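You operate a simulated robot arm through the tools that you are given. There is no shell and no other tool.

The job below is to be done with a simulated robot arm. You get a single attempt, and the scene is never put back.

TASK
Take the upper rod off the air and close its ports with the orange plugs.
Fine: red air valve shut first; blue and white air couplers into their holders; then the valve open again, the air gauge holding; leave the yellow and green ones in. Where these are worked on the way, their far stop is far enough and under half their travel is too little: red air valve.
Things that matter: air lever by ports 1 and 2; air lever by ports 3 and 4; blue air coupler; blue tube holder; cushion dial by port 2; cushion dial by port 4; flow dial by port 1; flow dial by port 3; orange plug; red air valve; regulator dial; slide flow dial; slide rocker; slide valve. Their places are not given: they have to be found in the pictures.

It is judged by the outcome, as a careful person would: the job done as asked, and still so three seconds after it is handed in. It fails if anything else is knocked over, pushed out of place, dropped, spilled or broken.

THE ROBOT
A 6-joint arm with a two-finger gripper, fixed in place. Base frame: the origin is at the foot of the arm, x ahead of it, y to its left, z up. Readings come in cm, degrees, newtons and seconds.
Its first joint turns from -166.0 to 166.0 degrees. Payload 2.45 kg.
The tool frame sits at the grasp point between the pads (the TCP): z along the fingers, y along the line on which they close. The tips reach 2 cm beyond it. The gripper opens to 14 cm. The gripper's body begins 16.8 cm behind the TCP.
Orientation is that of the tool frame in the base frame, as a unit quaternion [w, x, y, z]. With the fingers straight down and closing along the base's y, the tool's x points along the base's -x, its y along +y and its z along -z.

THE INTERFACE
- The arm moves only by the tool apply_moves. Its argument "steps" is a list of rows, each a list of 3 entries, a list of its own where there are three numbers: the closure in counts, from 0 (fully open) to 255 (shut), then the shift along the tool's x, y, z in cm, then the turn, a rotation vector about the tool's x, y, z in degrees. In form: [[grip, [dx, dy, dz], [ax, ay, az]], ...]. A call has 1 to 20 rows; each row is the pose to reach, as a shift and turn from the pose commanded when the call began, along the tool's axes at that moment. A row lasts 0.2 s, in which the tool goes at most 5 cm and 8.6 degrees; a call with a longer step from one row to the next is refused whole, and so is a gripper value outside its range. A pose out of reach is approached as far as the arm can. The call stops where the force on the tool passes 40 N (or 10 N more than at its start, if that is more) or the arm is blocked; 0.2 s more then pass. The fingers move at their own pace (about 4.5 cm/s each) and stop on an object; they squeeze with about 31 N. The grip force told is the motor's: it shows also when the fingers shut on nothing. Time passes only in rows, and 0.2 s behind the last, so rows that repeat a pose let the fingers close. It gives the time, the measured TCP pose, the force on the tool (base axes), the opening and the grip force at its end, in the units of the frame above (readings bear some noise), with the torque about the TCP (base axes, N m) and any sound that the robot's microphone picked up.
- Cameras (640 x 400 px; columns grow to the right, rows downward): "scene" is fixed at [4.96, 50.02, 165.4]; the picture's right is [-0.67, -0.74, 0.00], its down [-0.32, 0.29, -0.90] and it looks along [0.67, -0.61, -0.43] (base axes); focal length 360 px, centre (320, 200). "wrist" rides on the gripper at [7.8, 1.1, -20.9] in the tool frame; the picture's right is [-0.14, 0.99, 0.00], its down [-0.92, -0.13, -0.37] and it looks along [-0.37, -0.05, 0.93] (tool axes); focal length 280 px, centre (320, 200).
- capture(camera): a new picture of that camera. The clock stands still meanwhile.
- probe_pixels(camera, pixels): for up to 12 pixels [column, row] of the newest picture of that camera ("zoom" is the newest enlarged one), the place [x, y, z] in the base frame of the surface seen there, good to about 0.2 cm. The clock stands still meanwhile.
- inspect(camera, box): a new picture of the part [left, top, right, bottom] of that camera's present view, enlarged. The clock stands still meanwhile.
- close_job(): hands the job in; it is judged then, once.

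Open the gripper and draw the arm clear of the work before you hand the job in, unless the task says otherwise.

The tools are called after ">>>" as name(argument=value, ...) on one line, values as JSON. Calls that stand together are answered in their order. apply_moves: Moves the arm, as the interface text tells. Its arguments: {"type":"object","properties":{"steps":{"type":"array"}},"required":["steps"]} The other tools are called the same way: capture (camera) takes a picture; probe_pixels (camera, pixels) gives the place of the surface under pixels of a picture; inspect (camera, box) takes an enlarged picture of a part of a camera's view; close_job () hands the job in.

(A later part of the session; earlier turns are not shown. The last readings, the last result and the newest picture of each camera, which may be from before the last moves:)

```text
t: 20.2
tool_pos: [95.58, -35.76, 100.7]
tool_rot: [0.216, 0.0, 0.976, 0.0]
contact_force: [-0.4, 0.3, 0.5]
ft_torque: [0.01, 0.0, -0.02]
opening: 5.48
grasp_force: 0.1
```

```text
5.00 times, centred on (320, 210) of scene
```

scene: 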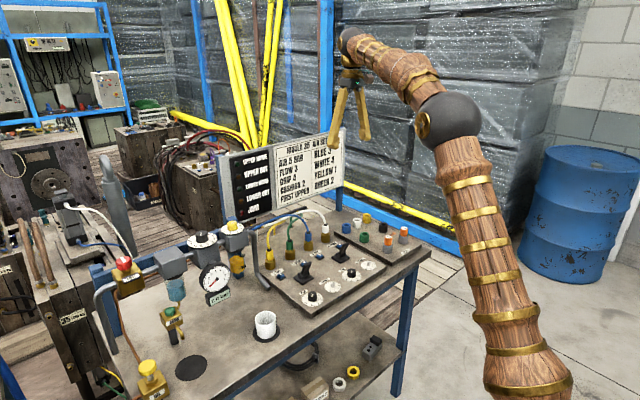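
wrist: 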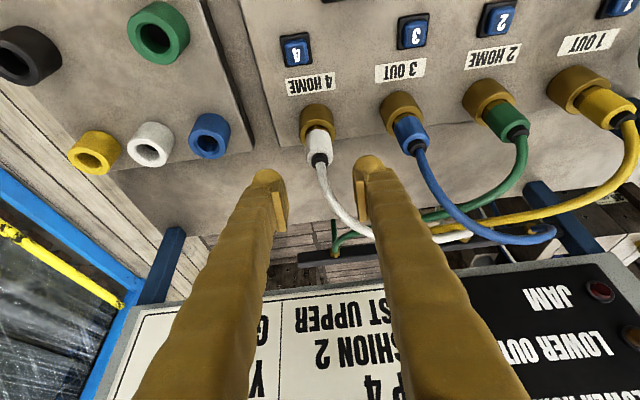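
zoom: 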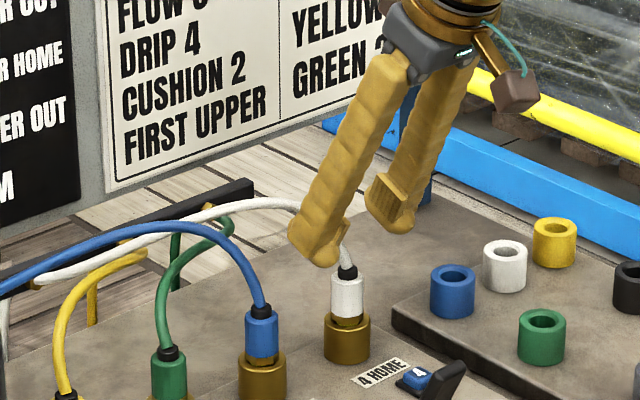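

Clearances look fine: tube between the fingers. I descend the remaining 6.2 cm to grip height (TCP z≈94.5), then look before closing.

>>> apply_moves(steps=[[155, [1.2, 0.18, 2.8], [0, 0, 0]], [155, [2.0, 0.18, 4.6], [0, 0, 0]], [155, [2.49, 0.18, 5.72], [0, 0, 0]], [155, [2.49, 0.18, 5.72], [0, 0, 0]]])

>>> capture(camera="wrist")

>>> inspect(camera="scene", box=[290, 190, 350, 240])

```text
t: 21.2
tool_pos: [95.97, -35.53, 94.51]
tool_rot: [0.217, 0.0, 0.976, 0.0]
contact_force: [-0.7, -0.6, 0.3]
ft_torque: [0.01, -0.04, -0.04]
opening: 5.48
grasp_force: 0.0
```

```text
taken
```

wrist: 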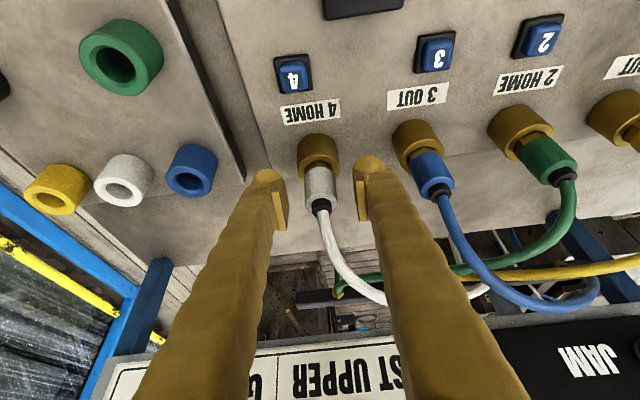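

```text
8.00 times, centred on (320, 215) of scene
```

zoom: 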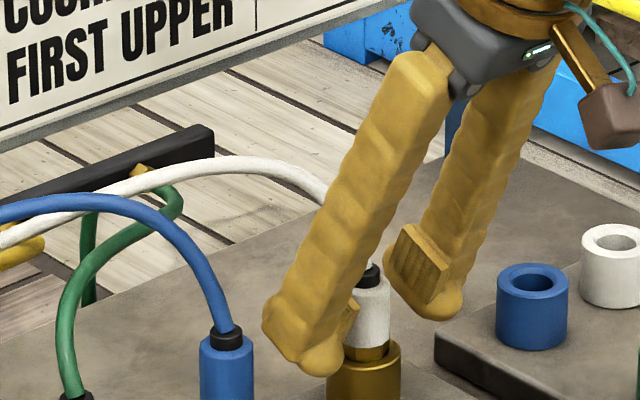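

The white sleeve sits centred between the pads. I close on it.

>>> apply_moves(steps=[[255, [0, 0, 0], [0, 0, 0]], [255, [0, 0, 0], [0, 0, 0]], [255, [0, 0, 0], [0, 0, 0]], [255, [0, 0, 0], [0, 0, 0]]])

>>> inspect(camera="wrist", box=[230, 110, 410, 240])

```text
t: 22.2
tool_pos: [95.99, -35.6, 94.62]
tool_rot: [0.217, 0.0, 0.976, -0.001]
contact_force: [0.8, 0.4, 0.1]
ft_torque: [-0.04, -0.01, -0.02]
opening: 2.39
grasp_force: 30.6
```

```text
3.08 times, centred on (320, 175) of wrist
```

zoom: 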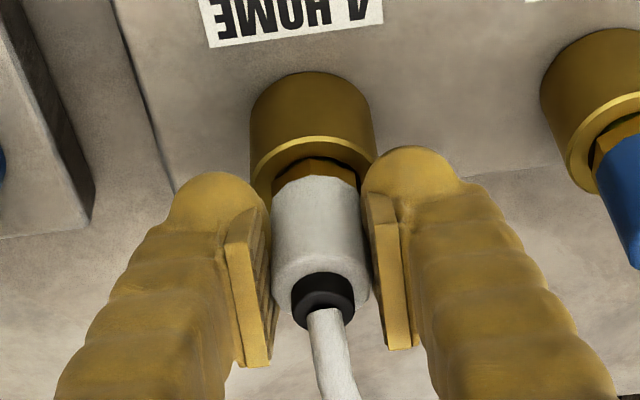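

Gripped at 2.39 cm with little side force. I pull straight up in small steps and watch the force.

>>> apply_moves(steps=[[255, [-0.21, 0, -0.45], [0, 0, 0]], [255, [-0.42, 0, -0.91], [0, 0, 0]], [255, [-0.63, 0, -1.36], [0, 0, 0]], [255, [-0.85, 0, -1.81], [0, 0, 0]]])

>>> inspect(camera="wrist", box=[230, 110, 410, 240])

>>> inspect(camera="scene", box=[270, 180, 370, 250])

```text
t: 23.2
tool_pos: [96.04, -35.51, 96.6]
tool_rot: [0.216, 0.0, 0.976, 0.001]
contact_force: [-3.3, 0.3, -14.2]
ft_torque: [-0.02, 0.24, 0.03]
opening: 2.43
grasp_force: 31.1
```

```text
3.08 times, centred on (320, 175) of wrist
```

zoom: 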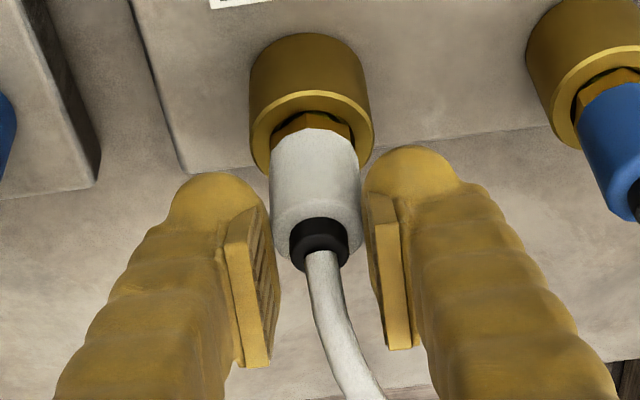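

```text
5.71 times, centred on (320, 215) of scene
```

zoom: 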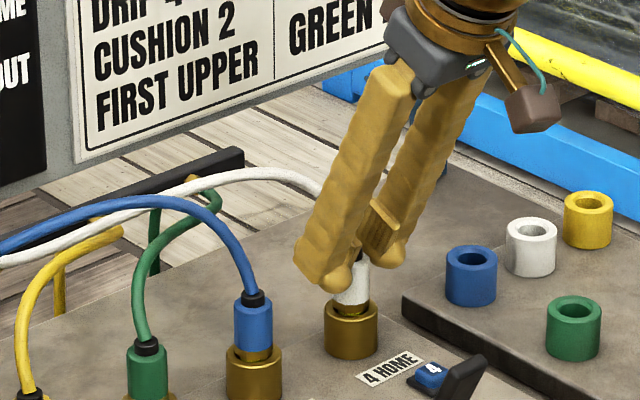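

The fingers slid up along the sleeve; the coupler seems not to have moved (force −14 N). I check closely whether it rose at all and what holds it.

>>> inspect(camera="wrist", box=[290, 110, 350, 200])

>>> probe_pixels(camera="wrist", pixels=[[318, 170], [318, 178], [318, 160], [318, 150], [318, 140], [330, 178]])

```text
4.44 times, centred on (320, 155) of wrist
```

zoom: 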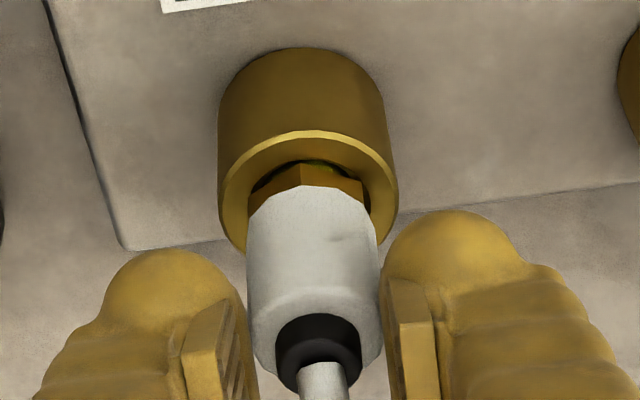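

```text
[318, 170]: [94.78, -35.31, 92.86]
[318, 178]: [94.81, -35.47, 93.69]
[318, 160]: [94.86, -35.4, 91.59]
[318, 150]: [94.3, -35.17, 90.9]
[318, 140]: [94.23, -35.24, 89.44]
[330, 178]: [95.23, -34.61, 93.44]
```

I probe the newest zoom for the sleeve's height now.

>>> probe_pixels(camera="zoom", pixels=[[308, 196], [308, 220], [308, 260], [308, 290], [290, 310], [308, 178], [308, 140], [315, 325], [330, 305]])

```text
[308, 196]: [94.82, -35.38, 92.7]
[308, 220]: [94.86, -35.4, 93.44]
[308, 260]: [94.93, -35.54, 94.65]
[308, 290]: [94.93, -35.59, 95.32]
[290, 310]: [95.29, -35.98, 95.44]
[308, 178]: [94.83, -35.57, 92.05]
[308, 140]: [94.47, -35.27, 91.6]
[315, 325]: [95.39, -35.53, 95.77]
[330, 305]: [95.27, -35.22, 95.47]
```

The coupler didn't rise (top still z≈95.35), so a straight pull at this grip only slips. I lower, regrip, and test whether it twists (bayonet style), 24° counter-clockwise about the vertical.

>>> apply_moves(steps=[[155, [0, 0, 0], [0, 0, 0]], [155, [0, 0, 0], [0, 0, 0]], [155, [0.42, 0, 0.91], [0, 0, 0]], [155, [0.85, 0, 1.81], [0, 0, 0]], [255, [0.85, 0, 1.81], [0, 0, 0]], [255, [0.85, 0, 1.81], [0, 0, 0]], [255, [0.85, 0, 1.81], [0, 0, 0]], [255, [0.85, 0, 1.81], [0, 0, 0]], [255, [0.85, 0, 1.81], [0, 0, 0]]])

>>> apply_moves(steps=[[255, [0, 0, 0], [-1.69, 0, -3.63]], [255, [0, 0, 0], [-3.38, 0, -7.25]], [255, [0, 0, 0], [-5.07, 0, -10.88]], [255, [0, 0, 0], [-6.76, 0, -14.5]]])

>>> inspect(camera="wrist", box=[230, 110, 410, 240])

```text
t: 25.2
tool_pos: [96.12, -35.49, 94.49]
tool_rot: [0.217, 0.0, 0.976, 0.0]
contact_force: [1.1, -0.1, 1.7]
ft_torque: [-0.04, -0.08, 0.01]
opening: 2.43
grasp_force: 31.3
```

```text
t: 26.2
tool_pos: [96.07, -35.44, 94.55]
tool_rot: [0.213, -0.135, 0.967, 0.031]
contact_force: [11.4, 4.4, 2.3]
ft_torque: [0.19, -0.54, -0.01]
opening: 2.42
grasp_force: 30.4
```

```text
3.08 times, centred on (320, 175) of wrist
```

zoom: 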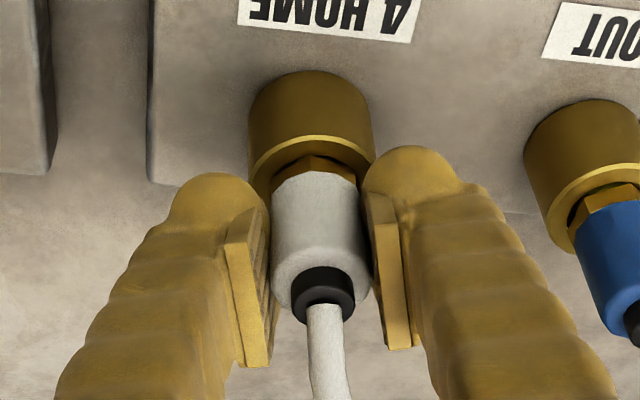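

Twisting met no torsional resistance (torque z≈0). I now test a small lift (0.3 cm) at this angle, reading the force.

>>> apply_moves(steps=[[255, [-0.06, 0, -0.14], [0, 0, 0]], [255, [-0.13, 0, -0.27], [0, 0, 0]]])

>>> inspect(camera="wrist", box=[230, 110, 410, 240])

```text
t: 26.8
tool_pos: [95.9, -35.54, 94.55]
tool_rot: [0.213, -0.136, 0.967, 0.031]
contact_force: [7.8, 0.5, -21.7]
ft_torque: [0.03, -0.28, -0.02]
opening: 2.41
grasp_force: 31.1
```

```text
3.08 times, centred on (320, 175) of wrist
```

zoom: 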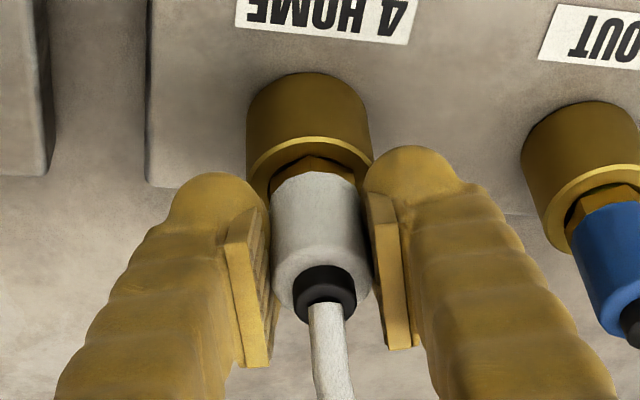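

Force reached −21.7 N with no slip yet visible. I continue twisting a bit further CCW (total ~45°) after relaxing the lift, watching for a stop.

>>> apply_moves(steps=[[255, [0.13, 0, 0.27], [0, 0, 0]], [255, [0.13, 0, 0.27], [-2.5, 0, -5.4]], [255, [0.13, 0, 0.27], [-5.0, 0, -10.8]], [255, [0.13, 0, 0.27], [-7.5, 0, -16.2]], [255, [0.13, 0, 0.27], [-10.0, 0, -21.6]], [255, [0.13, 0, 0.27], [-12.5, 0, -27.0]]])

>>> inspect(camera="wrist", box=[230, 110, 410, 240])

>>> inspect(camera="scene", box=[270, 180, 370, 250])

```text
t: 28.2
tool_pos: [96.1, -35.44, 94.64]
tool_rot: [0.2, -0.38, 0.899, 0.084]
contact_force: [-2.8, -11.4, -1.6]
ft_torque: [-0.57, 0.2, -0.04]
opening: 2.42
grasp_force: 31.1
```

```text
3.08 times, centred on (320, 175) of wrist
```

zoom: 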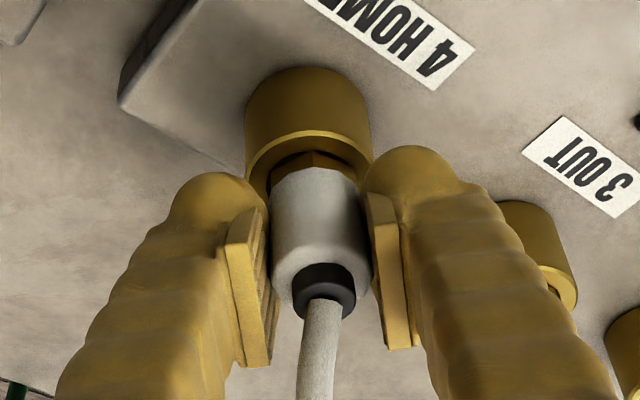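

```text
5.71 times, centred on (320, 215) of scene
```

zoom: 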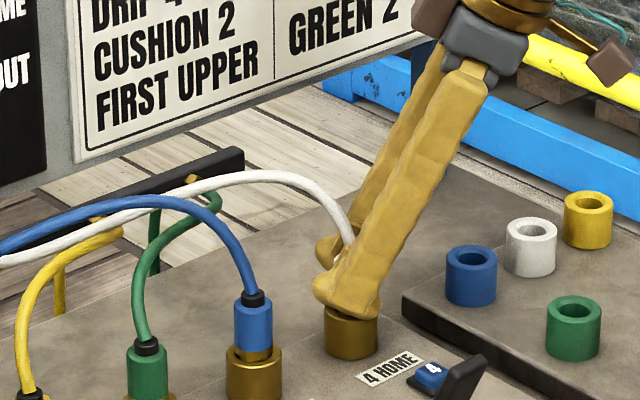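

It turns freely with the hand (46° total). I test a lift here again.

>>> apply_moves(steps=[[255, [-0.08, 0, -0.18], [0, 0, 0]], [255, [-0.17, 0, -0.36], [0, 0, 0]]])

>>> inspect(camera="wrist", box=[230, 110, 410, 240])

```text
t: 28.8
tool_pos: [96.08, -35.39, 94.78]
tool_rot: [0.199, -0.38, 0.899, 0.084]
contact_force: [3.3, -2.6, -20.9]
ft_torque: [-0.1, -0.13, -0.04]
opening: 2.44
grasp_force: 30.9
```

```text
3.08 times, centred on (320, 175) of wrist
```

zoom: 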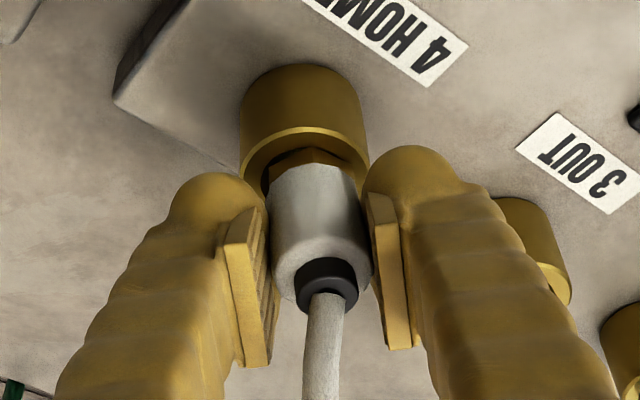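

No release yet at ~21 N. I lift a bit more in tiny steps to find whether it breaks loose or slips.

>>> apply_moves(steps=[[255, [-0.06, 0, -0.14], [0, 0, 0]]])

>>> apply_moves(steps=[[255, [-0.06, 0, -0.14], [0, 0, 0]]])

>>> inspect(camera="wrist", box=[230, 110, 410, 240])

```text
t: 29.2
tool_pos: [96.0, -35.46, 94.95]
tool_rot: [0.199, -0.38, 0.899, 0.084]
contact_force: [3.7, 0.8, -23.7]
ft_torque: [0.04, -0.15, -0.03]
opening: 2.38
grasp_force: 31.0
```

```text
t: 29.6
tool_pos: [96.01, -35.46, 95.16]
tool_rot: [0.2, -0.38, 0.899, 0.084]
contact_force: [3.4, 0.3, -23.7]
ft_torque: [0.09, -0.15, -0.01]
opening: 2.37
grasp_force: 31.0
```

```text
3.08 times, centred on (320, 175) of wrist
```

zoom: 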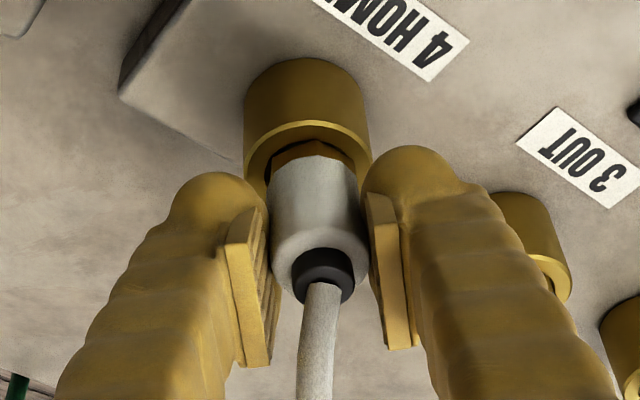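

The pads slip at about 24 N, so it's held by something; but it turns freely, which suggests a twist lock. I release, turn the hand back 46°, and look at whether the coupler kept its twist.

>>> apply_moves(steps=[[165, [0, 0, 0], [0, 0, 0]], [165, [0, 0, 0], [0, 0, 0]], [165, [0.3, 0, 0.63], [0, 0, 0]], [165, [0.3, 0, 0.63], [3.38, 0, 7.25]], [165, [0.3, 0, 0.63], [6.76, 0, 14.5]], [165, [0.3, 0, 0.63], [10.14, 0, 21.75]], [165, [0.3, 0, 0.63], [13.52, 0, 29.0]], [165, [0.3, 0, 0.63], [16.9, 0, 36.25]], [165, [0.3, 0, 0.63], [19.3, 0, 41.5]], [165, [0.3, 0, 0.63], [19.3, 0, 41.5]]])

>>> capture(camera="wrist")

>>> inspect(camera="wrist", box=[290, 120, 350, 210])

>>> inspect(camera="scene", box=[270, 180, 370, 250])

```text
t: 31.8
tool_pos: [95.98, -35.61, 94.64]
tool_rot: [0.216, 0.001, 0.976, -0.001]
contact_force: [0.8, -0.1, 0.2]
ft_torque: [0.03, 0.0, -0.03]
opening: 4.93
grasp_force: 0.0
```

```text
taken
```

wrist: 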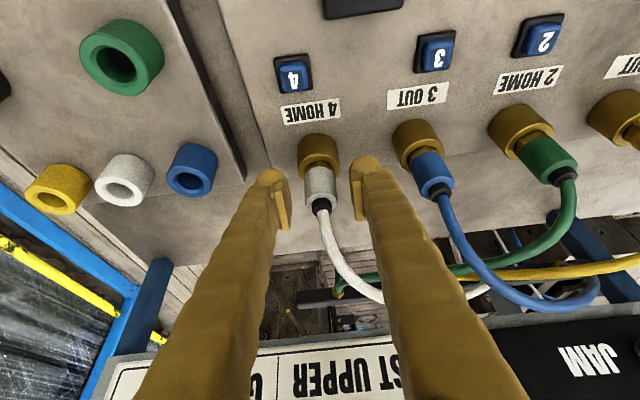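

```text
4.44 times, centred on (320, 165) of wrist
```

zoom: 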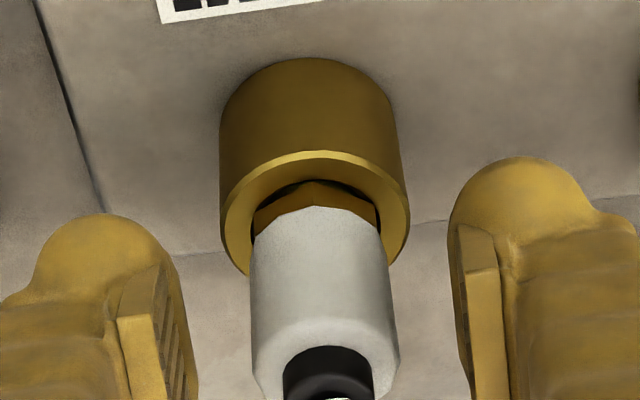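

```text
5.71 times, centred on (320, 215) of scene
```

zoom: 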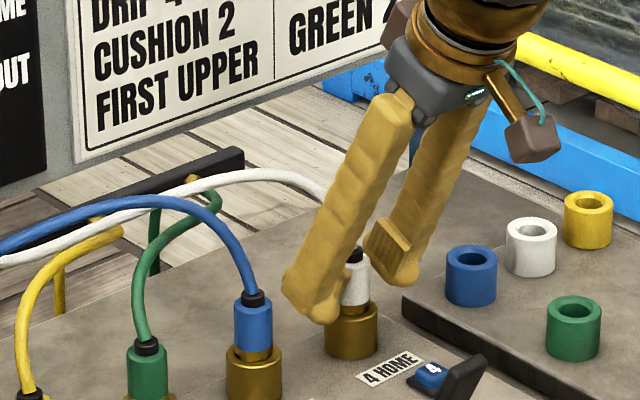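

The hex below the sleeve looks about as before. I examine the blue and green couplers at high magnification for a locking feature (slots, pins, marks).

>>> inspect(camera="scene", box=[297, 226, 319, 252])

>>> inspect(camera="wrist", box=[385, 110, 465, 210])

>>> inspect(camera="wrist", box=[480, 90, 580, 200])

>>> inspect(camera="wrist", box=[270, 40, 350, 110])

```text
15.38 times, centred on (308, 239) of scene
```

zoom: 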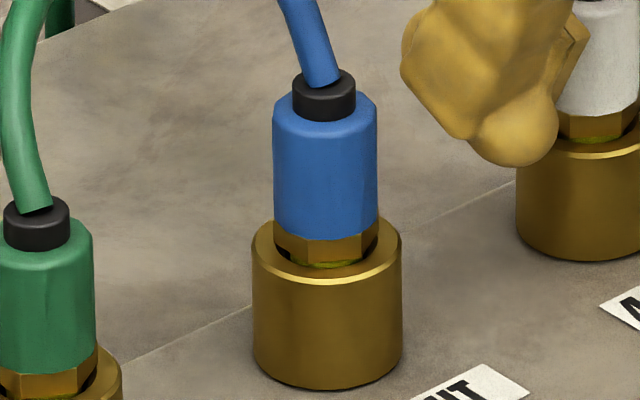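

```text
4.00 times, centred on (425, 160) of wrist
```

zoom: 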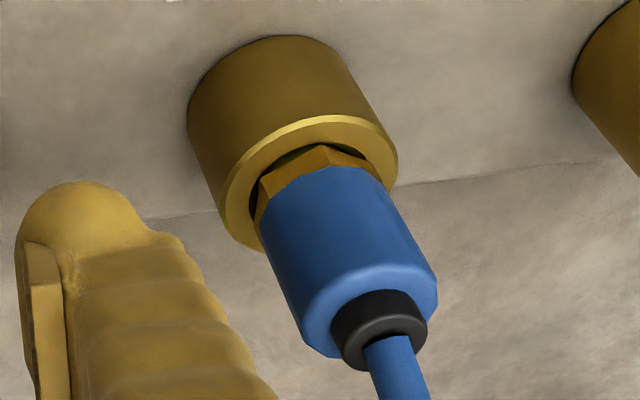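

```text
3.64 times, centred on (530, 145) of wrist
```

zoom: 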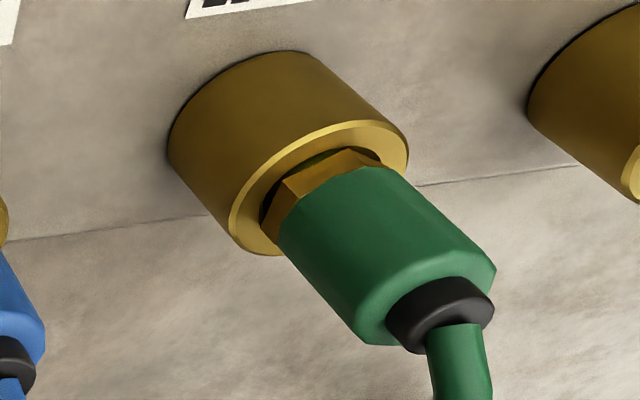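

```text
5.71 times, centred on (310, 75) of wrist
```

zoom: 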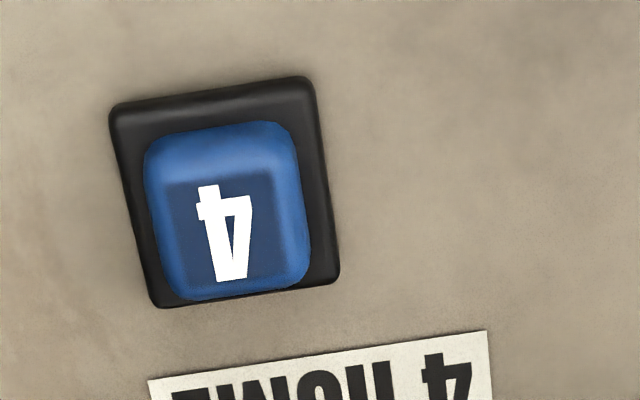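

Each port has a raised blue number cap in a black bezel, like a push-button. Before trying anything, I compare the white coupler's hex with the blue's to see if the twist persisted.

>>> inspect(camera="scene", box=[313, 216, 335, 244])

>>> inspect(camera="scene", box=[296, 226, 318, 254])

>>> inspect(camera="scene", box=[330, 236, 360, 262])

```text
14.29 times, centred on (324, 230) of scene
```

zoom: 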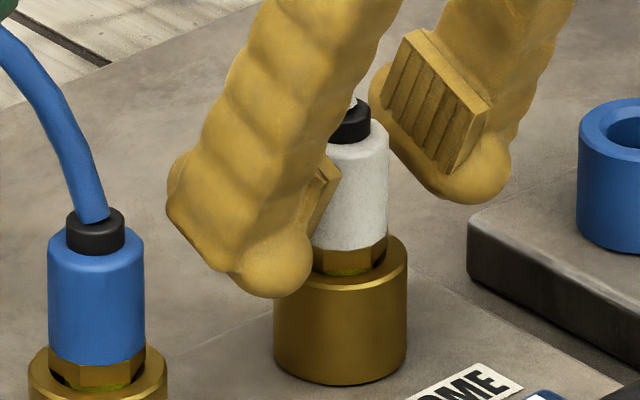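

```text
14.29 times, centred on (307, 240) of scene
```

zoom: 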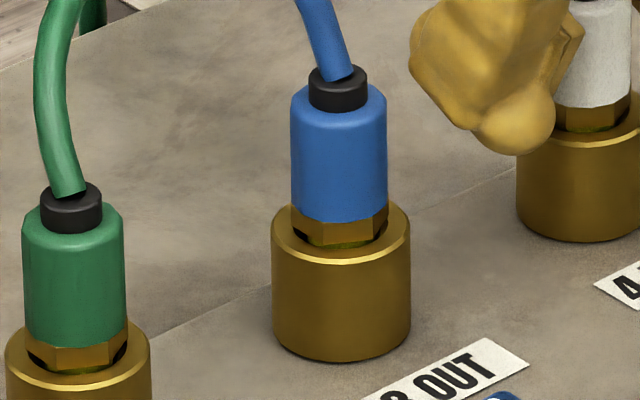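

```text
15.38 times, centred on (345, 249) of scene
```

zoom: 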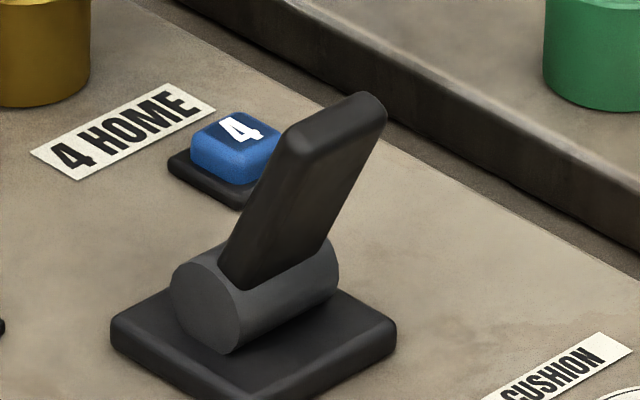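

The coupler seems to spring back in angle, so it isn't a twist lock that stays. Each port's number cap looks like a push-button (release/vent). I probe button 4, button 3 and the lever near them.

>>> inspect(camera="wrist", box=[260, 0, 480, 130])

>>> probe_pixels(camera="wrist", pixels=[[293, 75], [290, 68], [278, 72], [310, 70], [293, 92], [435, 52], [433, 44], [418, 52], [452, 48], [362, 8], [332, 10], [395, 3]])

```text
2.91 times, centred on (370, 65) of wrist
```

zoom: 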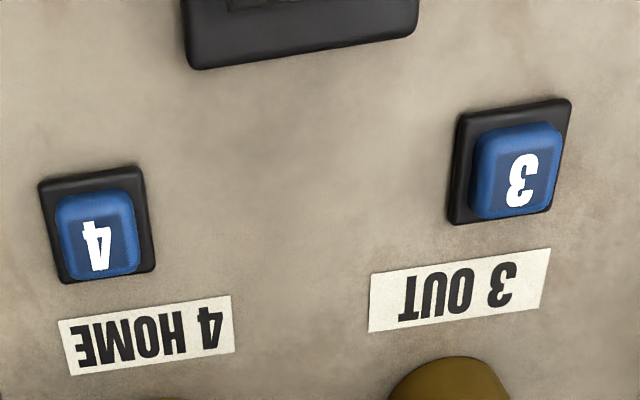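

```text
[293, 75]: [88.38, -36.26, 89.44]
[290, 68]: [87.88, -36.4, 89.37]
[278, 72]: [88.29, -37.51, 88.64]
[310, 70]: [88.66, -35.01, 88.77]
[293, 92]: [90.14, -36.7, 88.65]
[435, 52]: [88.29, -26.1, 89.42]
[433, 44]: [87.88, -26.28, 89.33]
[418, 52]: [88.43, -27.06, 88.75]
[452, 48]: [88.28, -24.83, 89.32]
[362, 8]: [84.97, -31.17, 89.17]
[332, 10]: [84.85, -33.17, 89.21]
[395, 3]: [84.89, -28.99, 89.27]
```

Button 4's cap is at about (88.4, −36.2), top z 89.4, clear of the lever (x<85). I rise off the coupler, close the fingers, and come down over button 4 to about 2.5 cm above it.

>>> apply_moves(steps=[[165, [-1.69, 0, -3.63], [0, 0, 0]], [165, [-3.38, 0, -7.25], [0, 0, 0]], [165, [-4.65, 0, -9.97], [0, 0, 0]], [165, [-1.02, -0.4, -11.66], [0, 0, 0]], [255, [1.51, -0.65, -12.84], [0, 0, 0]], [255, [1.51, -0.65, -12.84], [0, 0, 0]], [255, [1.51, -0.65, -12.84], [0, 0, 0]], [255, [3.2, -0.65, -9.21], [0, 0, 0]], [255, [4.89, -0.65, -5.59], [0, 0, 0]], [255, [6.16, -0.65, -2.87], [0, 0, 0]], [255, [6.16, -0.65, -2.87], [0, 0, 0]]])

>>> capture(camera="wrist")

>>> inspect(camera="scene", box=[300, 200, 380, 270])

```text
t: 34.2
tool_pos: [89.3, -36.15, 94.41]
tool_rot: [0.216, 0.0, 0.976, 0.0]
contact_force: [-0.6, 0.5, 0.2]
ft_torque: [0.01, 0.02, -0.01]
opening: 0.0
grasp_force: 29.4
```

```text
taken
```

wrist: 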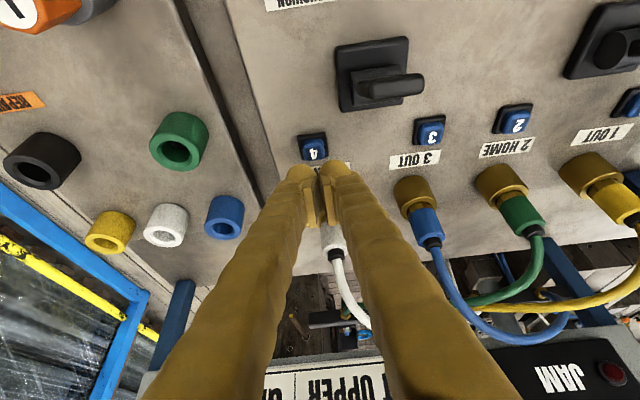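

```text
5.71 times, centred on (340, 235) of scene
```

zoom: 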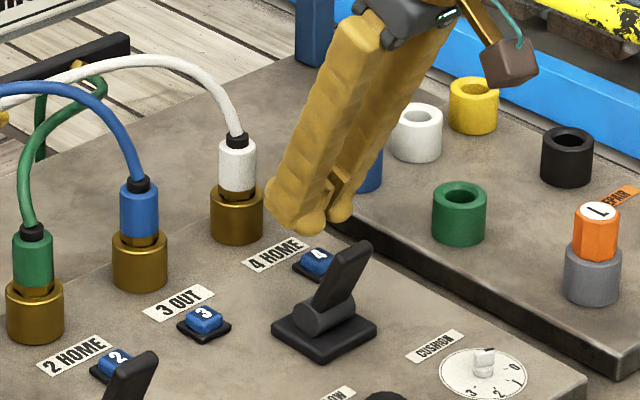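

The fingertips hover just behind/above button 4. I shift 0.8 cm back toward the base and descend in small steps until it is pressed.

>>> apply_moves(steps=[[255, [0.73, 0, -0.34], [0, 0, 0]], [255, [1.49, 0, 1.29], [0, 0, 0]], [255, [1.49, 0, 1.29], [0, 0, 0]]])

>>> inspect(camera="wrist", box=[260, 110, 380, 200])

>>> inspect(camera="scene", box=[320, 220, 360, 260])

```text
t: 35.0
tool_pos: [88.35, -36.07, 92.68]
tool_rot: [0.216, 0.0, 0.976, 0.0]
contact_force: [0.4, 0.4, -0.1]
ft_torque: [0.03, -0.02, 0.0]
opening: 0.01
grasp_force: 29.4
```

```text
4.44 times, centred on (320, 155) of wrist
```

zoom: 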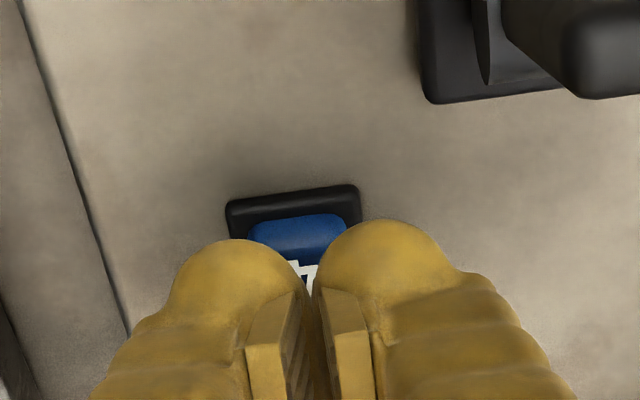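

```text
10.00 times, centred on (340, 240) of scene
```

zoom: 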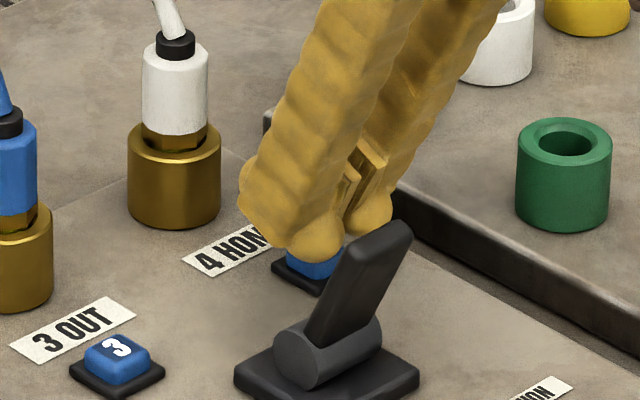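

The two tips are right over the cap. I press down in small steps, watching the force.

>>> apply_moves(steps=[[255, [0.13, 0, 0.27], [0, 0, 0]], [255, [0.25, 0, 0.54], [0, 0, 0]], [255, [0.34, 0, 0.73], [0, 0, 0]], [255, [0.34, 0, 0.73], [0, 0, 0]]])

>>> apply_moves(steps=[[255, [0.08, 0, 0.18], [0, 0, 0]], [255, [0.08, 0, 0.18], [0, 0, 0]]])

>>> inspect(camera="scene", box=[310, 210, 360, 260])

```text
t: 36.0
tool_pos: [88.34, -36.24, 91.82]
tool_rot: [0.217, 0.0, 0.976, 0.0]
contact_force: [-0.5, -0.6, -0.2]
ft_torque: [-0.04, 0.0, 0.0]
opening: 0.0
grasp_force: 29.3
```

```text
t: 36.6
tool_pos: [88.46, -36.12, 91.71]
tool_rot: [0.216, 0.0, 0.976, -0.001]
contact_force: [0.9, -0.6, 1.8]
ft_torque: [0.0, 0.02, -0.05]
opening: 0.6
grasp_force: 29.5
```

```text
8.00 times, centred on (335, 235) of scene
```

zoom: 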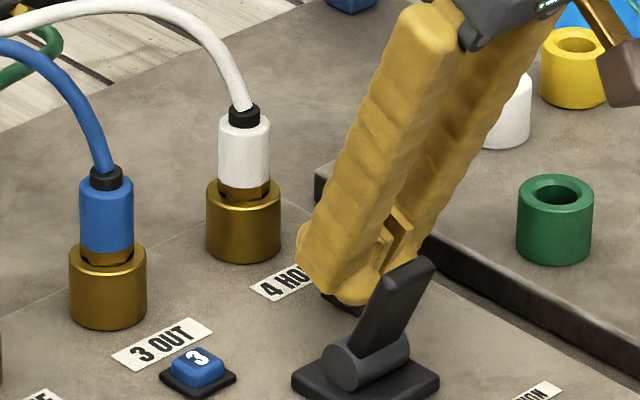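

The fingertips straddled the cap and were wedged apart (opening 0.6). I lift 1 cm, shift 0.9 cm in −y so that a single finger is centred on the cap, and press again.

>>> apply_moves(steps=[[255, [-0.42, 0, -0.91], [0, 0, 0]], [255, [-0.42, -0.9, -0.91], [0, 0, 0]], [255, [-0.42, -0.9, -0.91], [0, 0, 0]], [255, [-0.21, -0.9, -0.45], [0, 0, 0]], [255, [-0.08, -0.9, -0.18], [0, 0, 0]], [255, [-0.08, -0.9, -0.18], [0, 0, 0]]])

>>> inspect(camera="wrist", box=[260, 110, 380, 200])

>>> inspect(camera="scene", box=[320, 220, 360, 260])

```text
t: 38.0
tool_pos: [88.34, -37.14, 91.87]
tool_rot: [0.217, -0.001, 0.976, 0.0]
contact_force: [0.4, 0.0, 0.4]
ft_torque: [0.02, 0.01, 0.0]
opening: 0.0
grasp_force: 29.6
```

```text
4.44 times, centred on (320, 155) of wrist
```

zoom: 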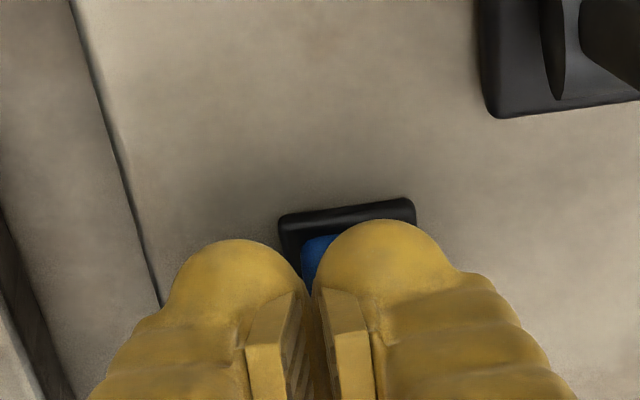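

```text
10.00 times, centred on (340, 240) of scene
```

zoom: 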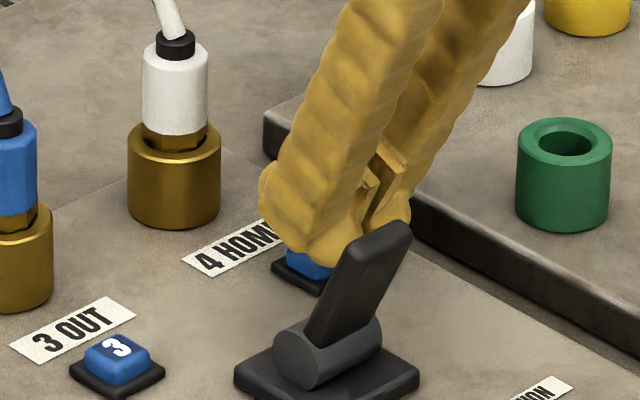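

One finger is now centred over the cap. I press down in 0.15–0.2 cm steps.

>>> apply_moves(steps=[[255, [0.08, 0, 0.18], [0, 0, 0]], [255, [0.17, 0, 0.36], [0, 0, 0]], [255, [0.17, 0, 0.36], [0, 0, 0]]])

>>> apply_moves(steps=[[255, [0.08, 0, 0.18], [0, 0, 0]], [255, [0.08, 0, 0.18], [0, 0, 0]]])

>>> inspect(camera="scene", box=[310, 210, 360, 260])

```text
t: 38.8
tool_pos: [88.4, -37.01, 91.53]
tool_rot: [0.216, -0.001, 0.976, 0.0]
contact_force: [0.2, -0.8, 3.1]
ft_torque: [-0.01, -0.02, 0.0]
opening: 0.0
grasp_force: 29.5
heard: click
```

```text
t: 39.4
tool_pos: [88.33, -36.97, 91.33]
tool_rot: [0.216, 0.0, 0.976, 0.0]
contact_force: [-0.2, 1.2, 3.1]
ft_torque: [0.06, 0.01, -0.04]
opening: 0.0
grasp_force: 29.1
```

```text
8.00 times, centred on (335, 235) of scene
```

zoom: 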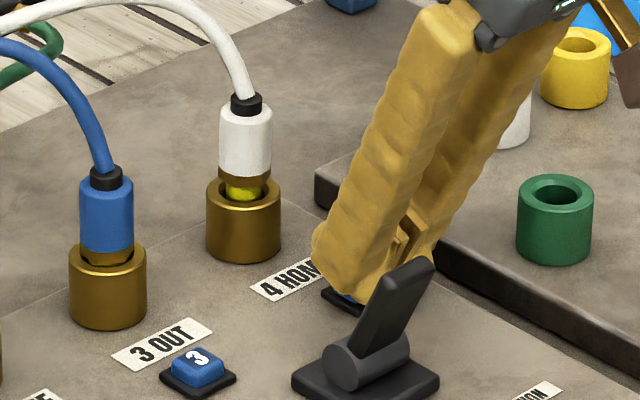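

A click was heard and the white coupler popped up a little (lower brass now visible). I rise off the button and go above the white coupler with the gripper open 5.5 cm.

>>> apply_moves(steps=[[255, [-1.69, 0, -3.63], [0, 0, 0]], [255, [-3.38, 0, -7.25], [0, 0, 0]], [255, [-5.07, 0, -10.88], [0, 0, 0]], [155, [-6.76, 0, -14.5], [0, 0, 0]], [155, [-10.39, 0.8, -12.81], [0, 0, 0]], [155, [-13.65, 1.5, -11.29], [0, 0, 0]], [155, [-13.65, 1.5, -11.29], [0, 0, 0]]])

>>> capture(camera="wrist")

>>> inspect(camera="scene", box=[290, 200, 350, 260])

>>> inspect(camera="wrist", box=[285, 60, 345, 130])

```text
t: 41.0
tool_pos: [96.03, -35.85, 107.32]
tool_rot: [0.217, 0.0, 0.976, 0.0]
contact_force: [-0.7, 0.4, 0.4]
ft_torque: [0.01, 0.02, -0.01]
opening: 5.5
grasp_force: 0.1
```

```text
taken
```

wrist: 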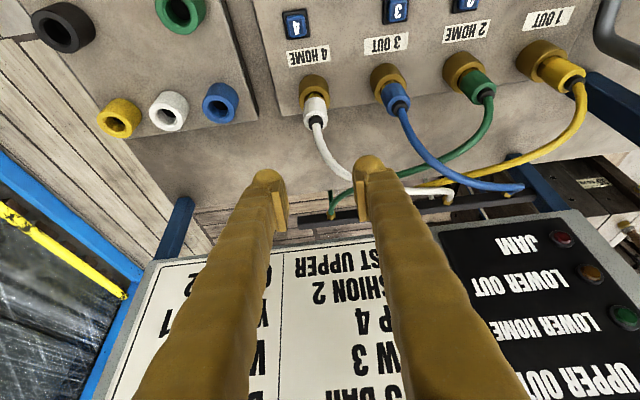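

```text
6.67 times, centred on (320, 230) of scene
```

zoom: 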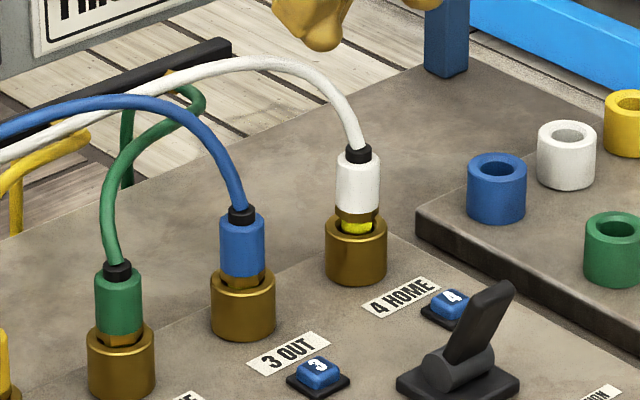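

```text
5.71 times, centred on (315, 95) of wrist
```

zoom: 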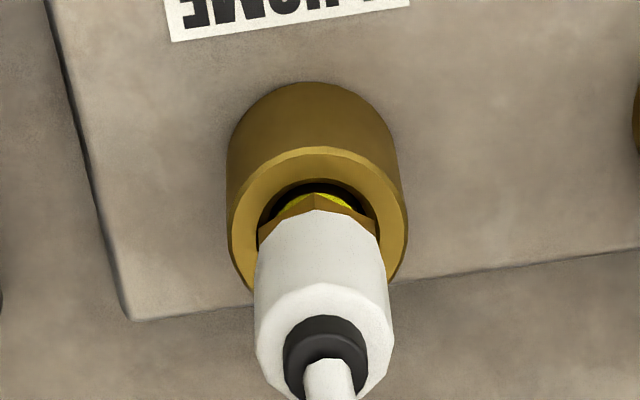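

The coupler stays popped up with a yellow band visible. I probe its new height and position.

>>> probe_pixels(camera="zoom", pixels=[[320, 290], [318, 225], [262, 335], [385, 330], [318, 240], [318, 205], [235, 220], [402, 225], [318, 152]])

```text
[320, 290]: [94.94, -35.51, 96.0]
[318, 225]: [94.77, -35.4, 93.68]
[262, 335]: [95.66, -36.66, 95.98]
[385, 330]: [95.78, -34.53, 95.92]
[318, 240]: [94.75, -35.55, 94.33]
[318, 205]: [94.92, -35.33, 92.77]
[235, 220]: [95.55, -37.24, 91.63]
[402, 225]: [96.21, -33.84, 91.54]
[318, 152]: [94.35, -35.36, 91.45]
```

The sleeve now spans z≈93.4–96.0. I descend to TCP z≈95.1 around it and close.

>>> apply_moves(steps=[[155, [1.9, 0.05, 4.08], [0, 0, 0]], [155, [3.8, 0.05, 8.16], [0, 0, 0]], [155, [5.2, 0.05, 11.15], [0, 0, 0]], [155, [5.2, 0.05, 11.15], [0, 0, 0]], [255, [5.2, 0.05, 11.15], [0, 0, 0]], [255, [5.2, 0.05, 11.15], [0, 0, 0]], [255, [5.2, 0.05, 11.15], [0, 0, 0]], [255, [5.2, 0.05, 11.15], [0, 0, 0]]])

>>> inspect(camera="wrist", box=[230, 110, 410, 240])

```text
t: 42.8
tool_pos: [96.0, -35.36, 94.97]
tool_rot: [0.217, 0.0, 0.976, 0.001]
contact_force: [-0.1, -0.8, 0.9]
ft_torque: [0.0, -0.02, 0.01]
opening: 2.4
grasp_force: 30.5
```

```text
3.08 times, centred on (320, 175) of wrist
```

zoom: 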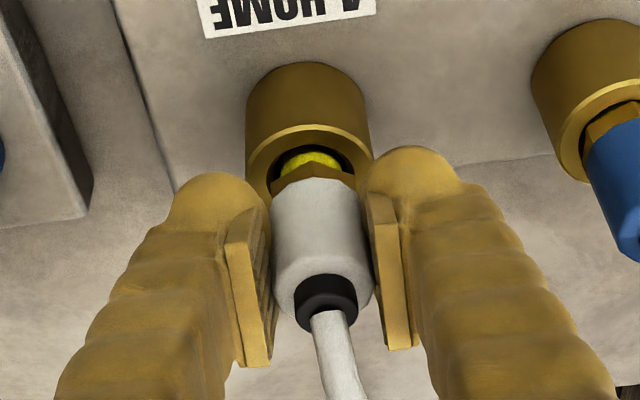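

Gripped at 2.4 cm. I lift straight up slowly 2.5 cm and check that the coupler follows.

>>> apply_moves(steps=[[255, [-0.21, 0, -0.45], [0, 0, 0]], [255, [-0.42, 0, -0.91], [0, 0, 0]], [255, [-0.63, 0, -1.36], [0, 0, 0]], [255, [-0.85, 0, -1.81], [0, 0, 0]], [255, [-1.06, 0, -2.27], [0, 0, 0]]])

>>> inspect(camera="wrist", box=[230, 90, 410, 240])

>>> inspect(camera="scene", box=[280, 180, 370, 250])

```text
t: 44.0
tool_pos: [95.91, -35.41, 97.6]
tool_rot: [0.216, 0.0, 0.976, -0.001]
contact_force: [0.3, 0.8, -1.1]
ft_torque: [-0.02, 0.0, 0.03]
opening: 2.39
grasp_force: 31.2
```

```text
2.67 times, centred on (320, 165) of wrist
```

zoom: 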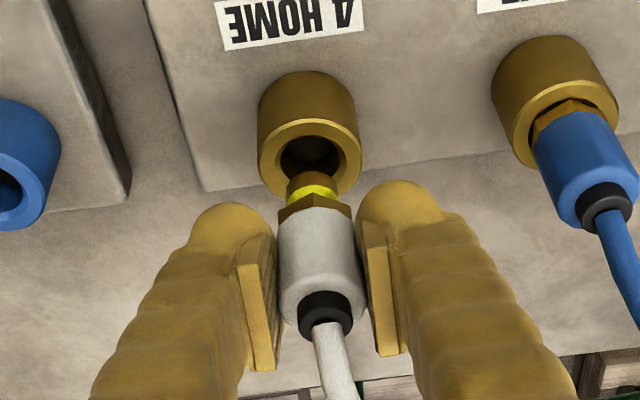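

```text
5.71 times, centred on (325, 215) of scene
```

zoom: 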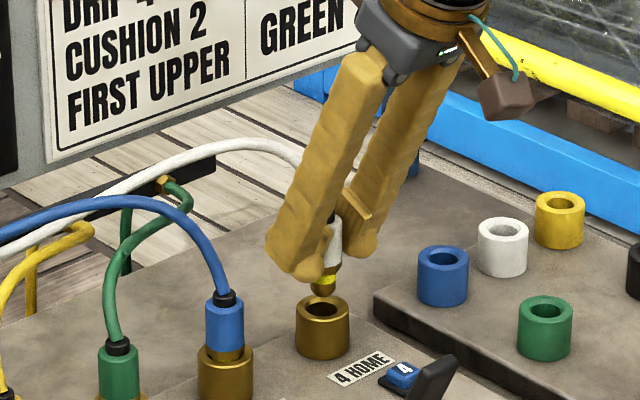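

The coupler is out, with its stub below. I probe the stub tip and the holders to plan the insertion.

>>> probe_pixels(camera="zoom", pixels=[[323, 292], [323, 282], [325, 270], [330, 255], [323, 322], [503, 228], [503, 222], [481, 230], [526, 230], [443, 255], [421, 260], [466, 260]])

>>> inspect(camera="scene", box=[315, 215, 340, 245])

>>> inspect(camera="scene", box=[340, 205, 375, 235])

```text
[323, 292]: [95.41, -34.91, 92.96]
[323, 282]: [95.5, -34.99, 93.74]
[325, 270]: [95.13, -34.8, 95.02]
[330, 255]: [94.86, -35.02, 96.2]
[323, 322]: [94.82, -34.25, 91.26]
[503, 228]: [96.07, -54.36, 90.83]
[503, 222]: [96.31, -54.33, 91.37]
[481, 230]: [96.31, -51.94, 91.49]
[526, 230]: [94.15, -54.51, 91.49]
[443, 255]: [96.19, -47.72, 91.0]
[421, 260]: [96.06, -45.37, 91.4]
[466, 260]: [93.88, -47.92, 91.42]
```

```text
13.33 times, centred on (328, 230) of scene
```

zoom: 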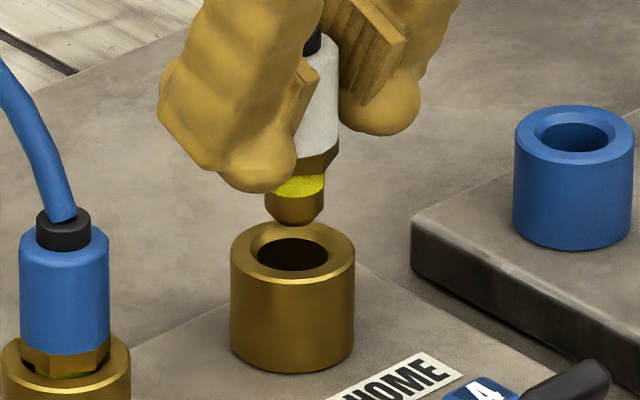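

```text
13.33 times, centred on (358, 220) of scene
```

zoom: 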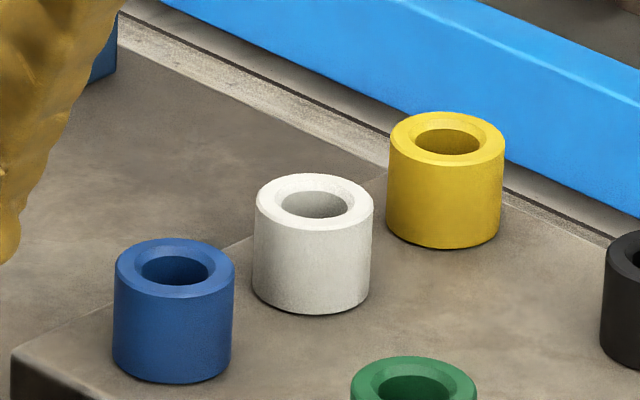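

The stub tip is 4.8 cm below the TCP. I probe the rims of the white and blue holders in this zoom to get exact centres.

>>> probe_pixels(camera="zoom", pixels=[[264, 204], [366, 204], [314, 227], [314, 178], [314, 210], [124, 268], [228, 268], [175, 293], [175, 242], [175, 275], [345, 190], [283, 220]])

```text
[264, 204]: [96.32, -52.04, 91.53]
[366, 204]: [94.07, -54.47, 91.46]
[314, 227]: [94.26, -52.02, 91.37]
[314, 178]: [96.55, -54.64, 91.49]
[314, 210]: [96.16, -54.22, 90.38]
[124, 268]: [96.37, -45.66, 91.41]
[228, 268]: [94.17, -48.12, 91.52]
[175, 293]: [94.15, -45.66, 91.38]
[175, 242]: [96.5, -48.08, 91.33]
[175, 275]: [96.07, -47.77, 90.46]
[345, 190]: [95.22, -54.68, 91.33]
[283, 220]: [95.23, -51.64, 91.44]
```

I also probe port 4's rim: the coupler was lifted straight from it, so the needed shift is simply holder centre minus port centre.

>>> inspect(camera="scene", box=[315, 215, 340, 245])

>>> probe_pixels(camera="zoom", pixels=[[238, 254], [347, 254], [292, 278], [292, 226], [262, 272], [325, 236], [292, 262]])

```text
13.33 times, centred on (328, 230) of scene
```

zoom: 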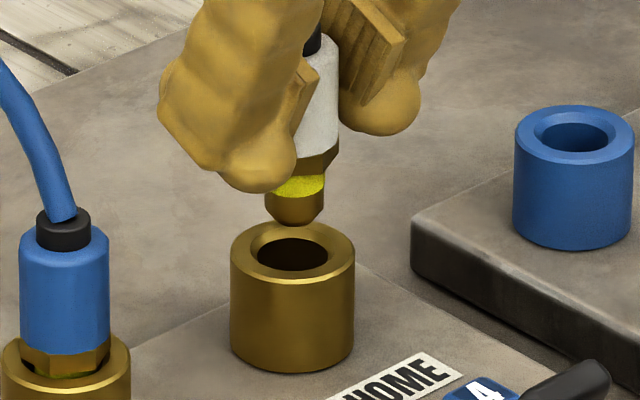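

```text
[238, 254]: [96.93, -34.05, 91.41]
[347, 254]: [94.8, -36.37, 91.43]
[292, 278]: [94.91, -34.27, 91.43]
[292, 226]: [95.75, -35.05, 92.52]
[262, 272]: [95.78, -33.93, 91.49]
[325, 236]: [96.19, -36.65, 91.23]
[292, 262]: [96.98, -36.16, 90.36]
```

Shift needed: (−0.6, −18.0). I raise 4 cm first, then carry the coupler sideways toward the white holder, checking the tube halfway.

>>> apply_moves(steps=[[255, [-0.85, 0, -1.81], [0, 0, 0]], [255, [-1.69, 0, -3.63], [0, 0, 0]], [255, [-1.69, -3, -3.63], [0, 0, 0]], [255, [-1.69, -6, -3.63], [0, 0, 0]], [255, [-1.69, -9, -3.63], [0, 0, 0]]])

>>> capture(camera="wrist")

>>> inspect(camera="scene", box=[270, 160, 400, 260])

```text
t: 45.2
tool_pos: [96.0, -44.48, 101.63]
tool_rot: [0.217, 0.001, 0.976, -0.001]
contact_force: [-0.4, -0.1, -0.5]
ft_torque: [0.01, -0.03, 0.02]
opening: 2.38
grasp_force: 31.3
```

```text
taken
```

wrist: 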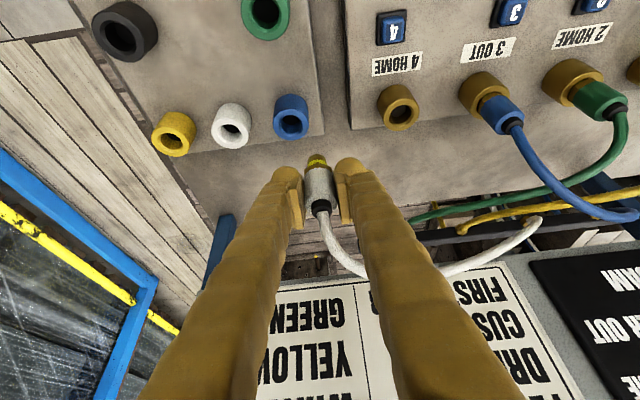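

```text
4.00 times, centred on (335, 210) of scene
```

zoom: 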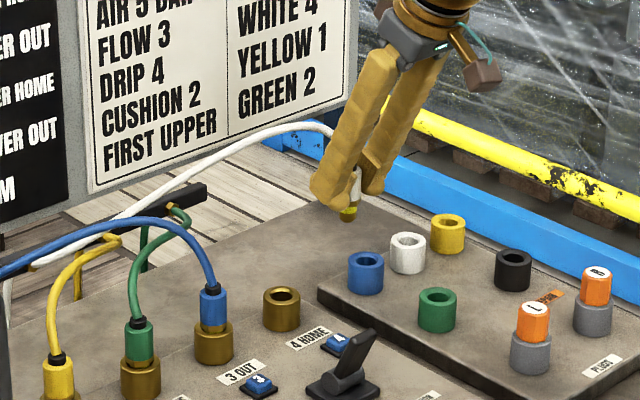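

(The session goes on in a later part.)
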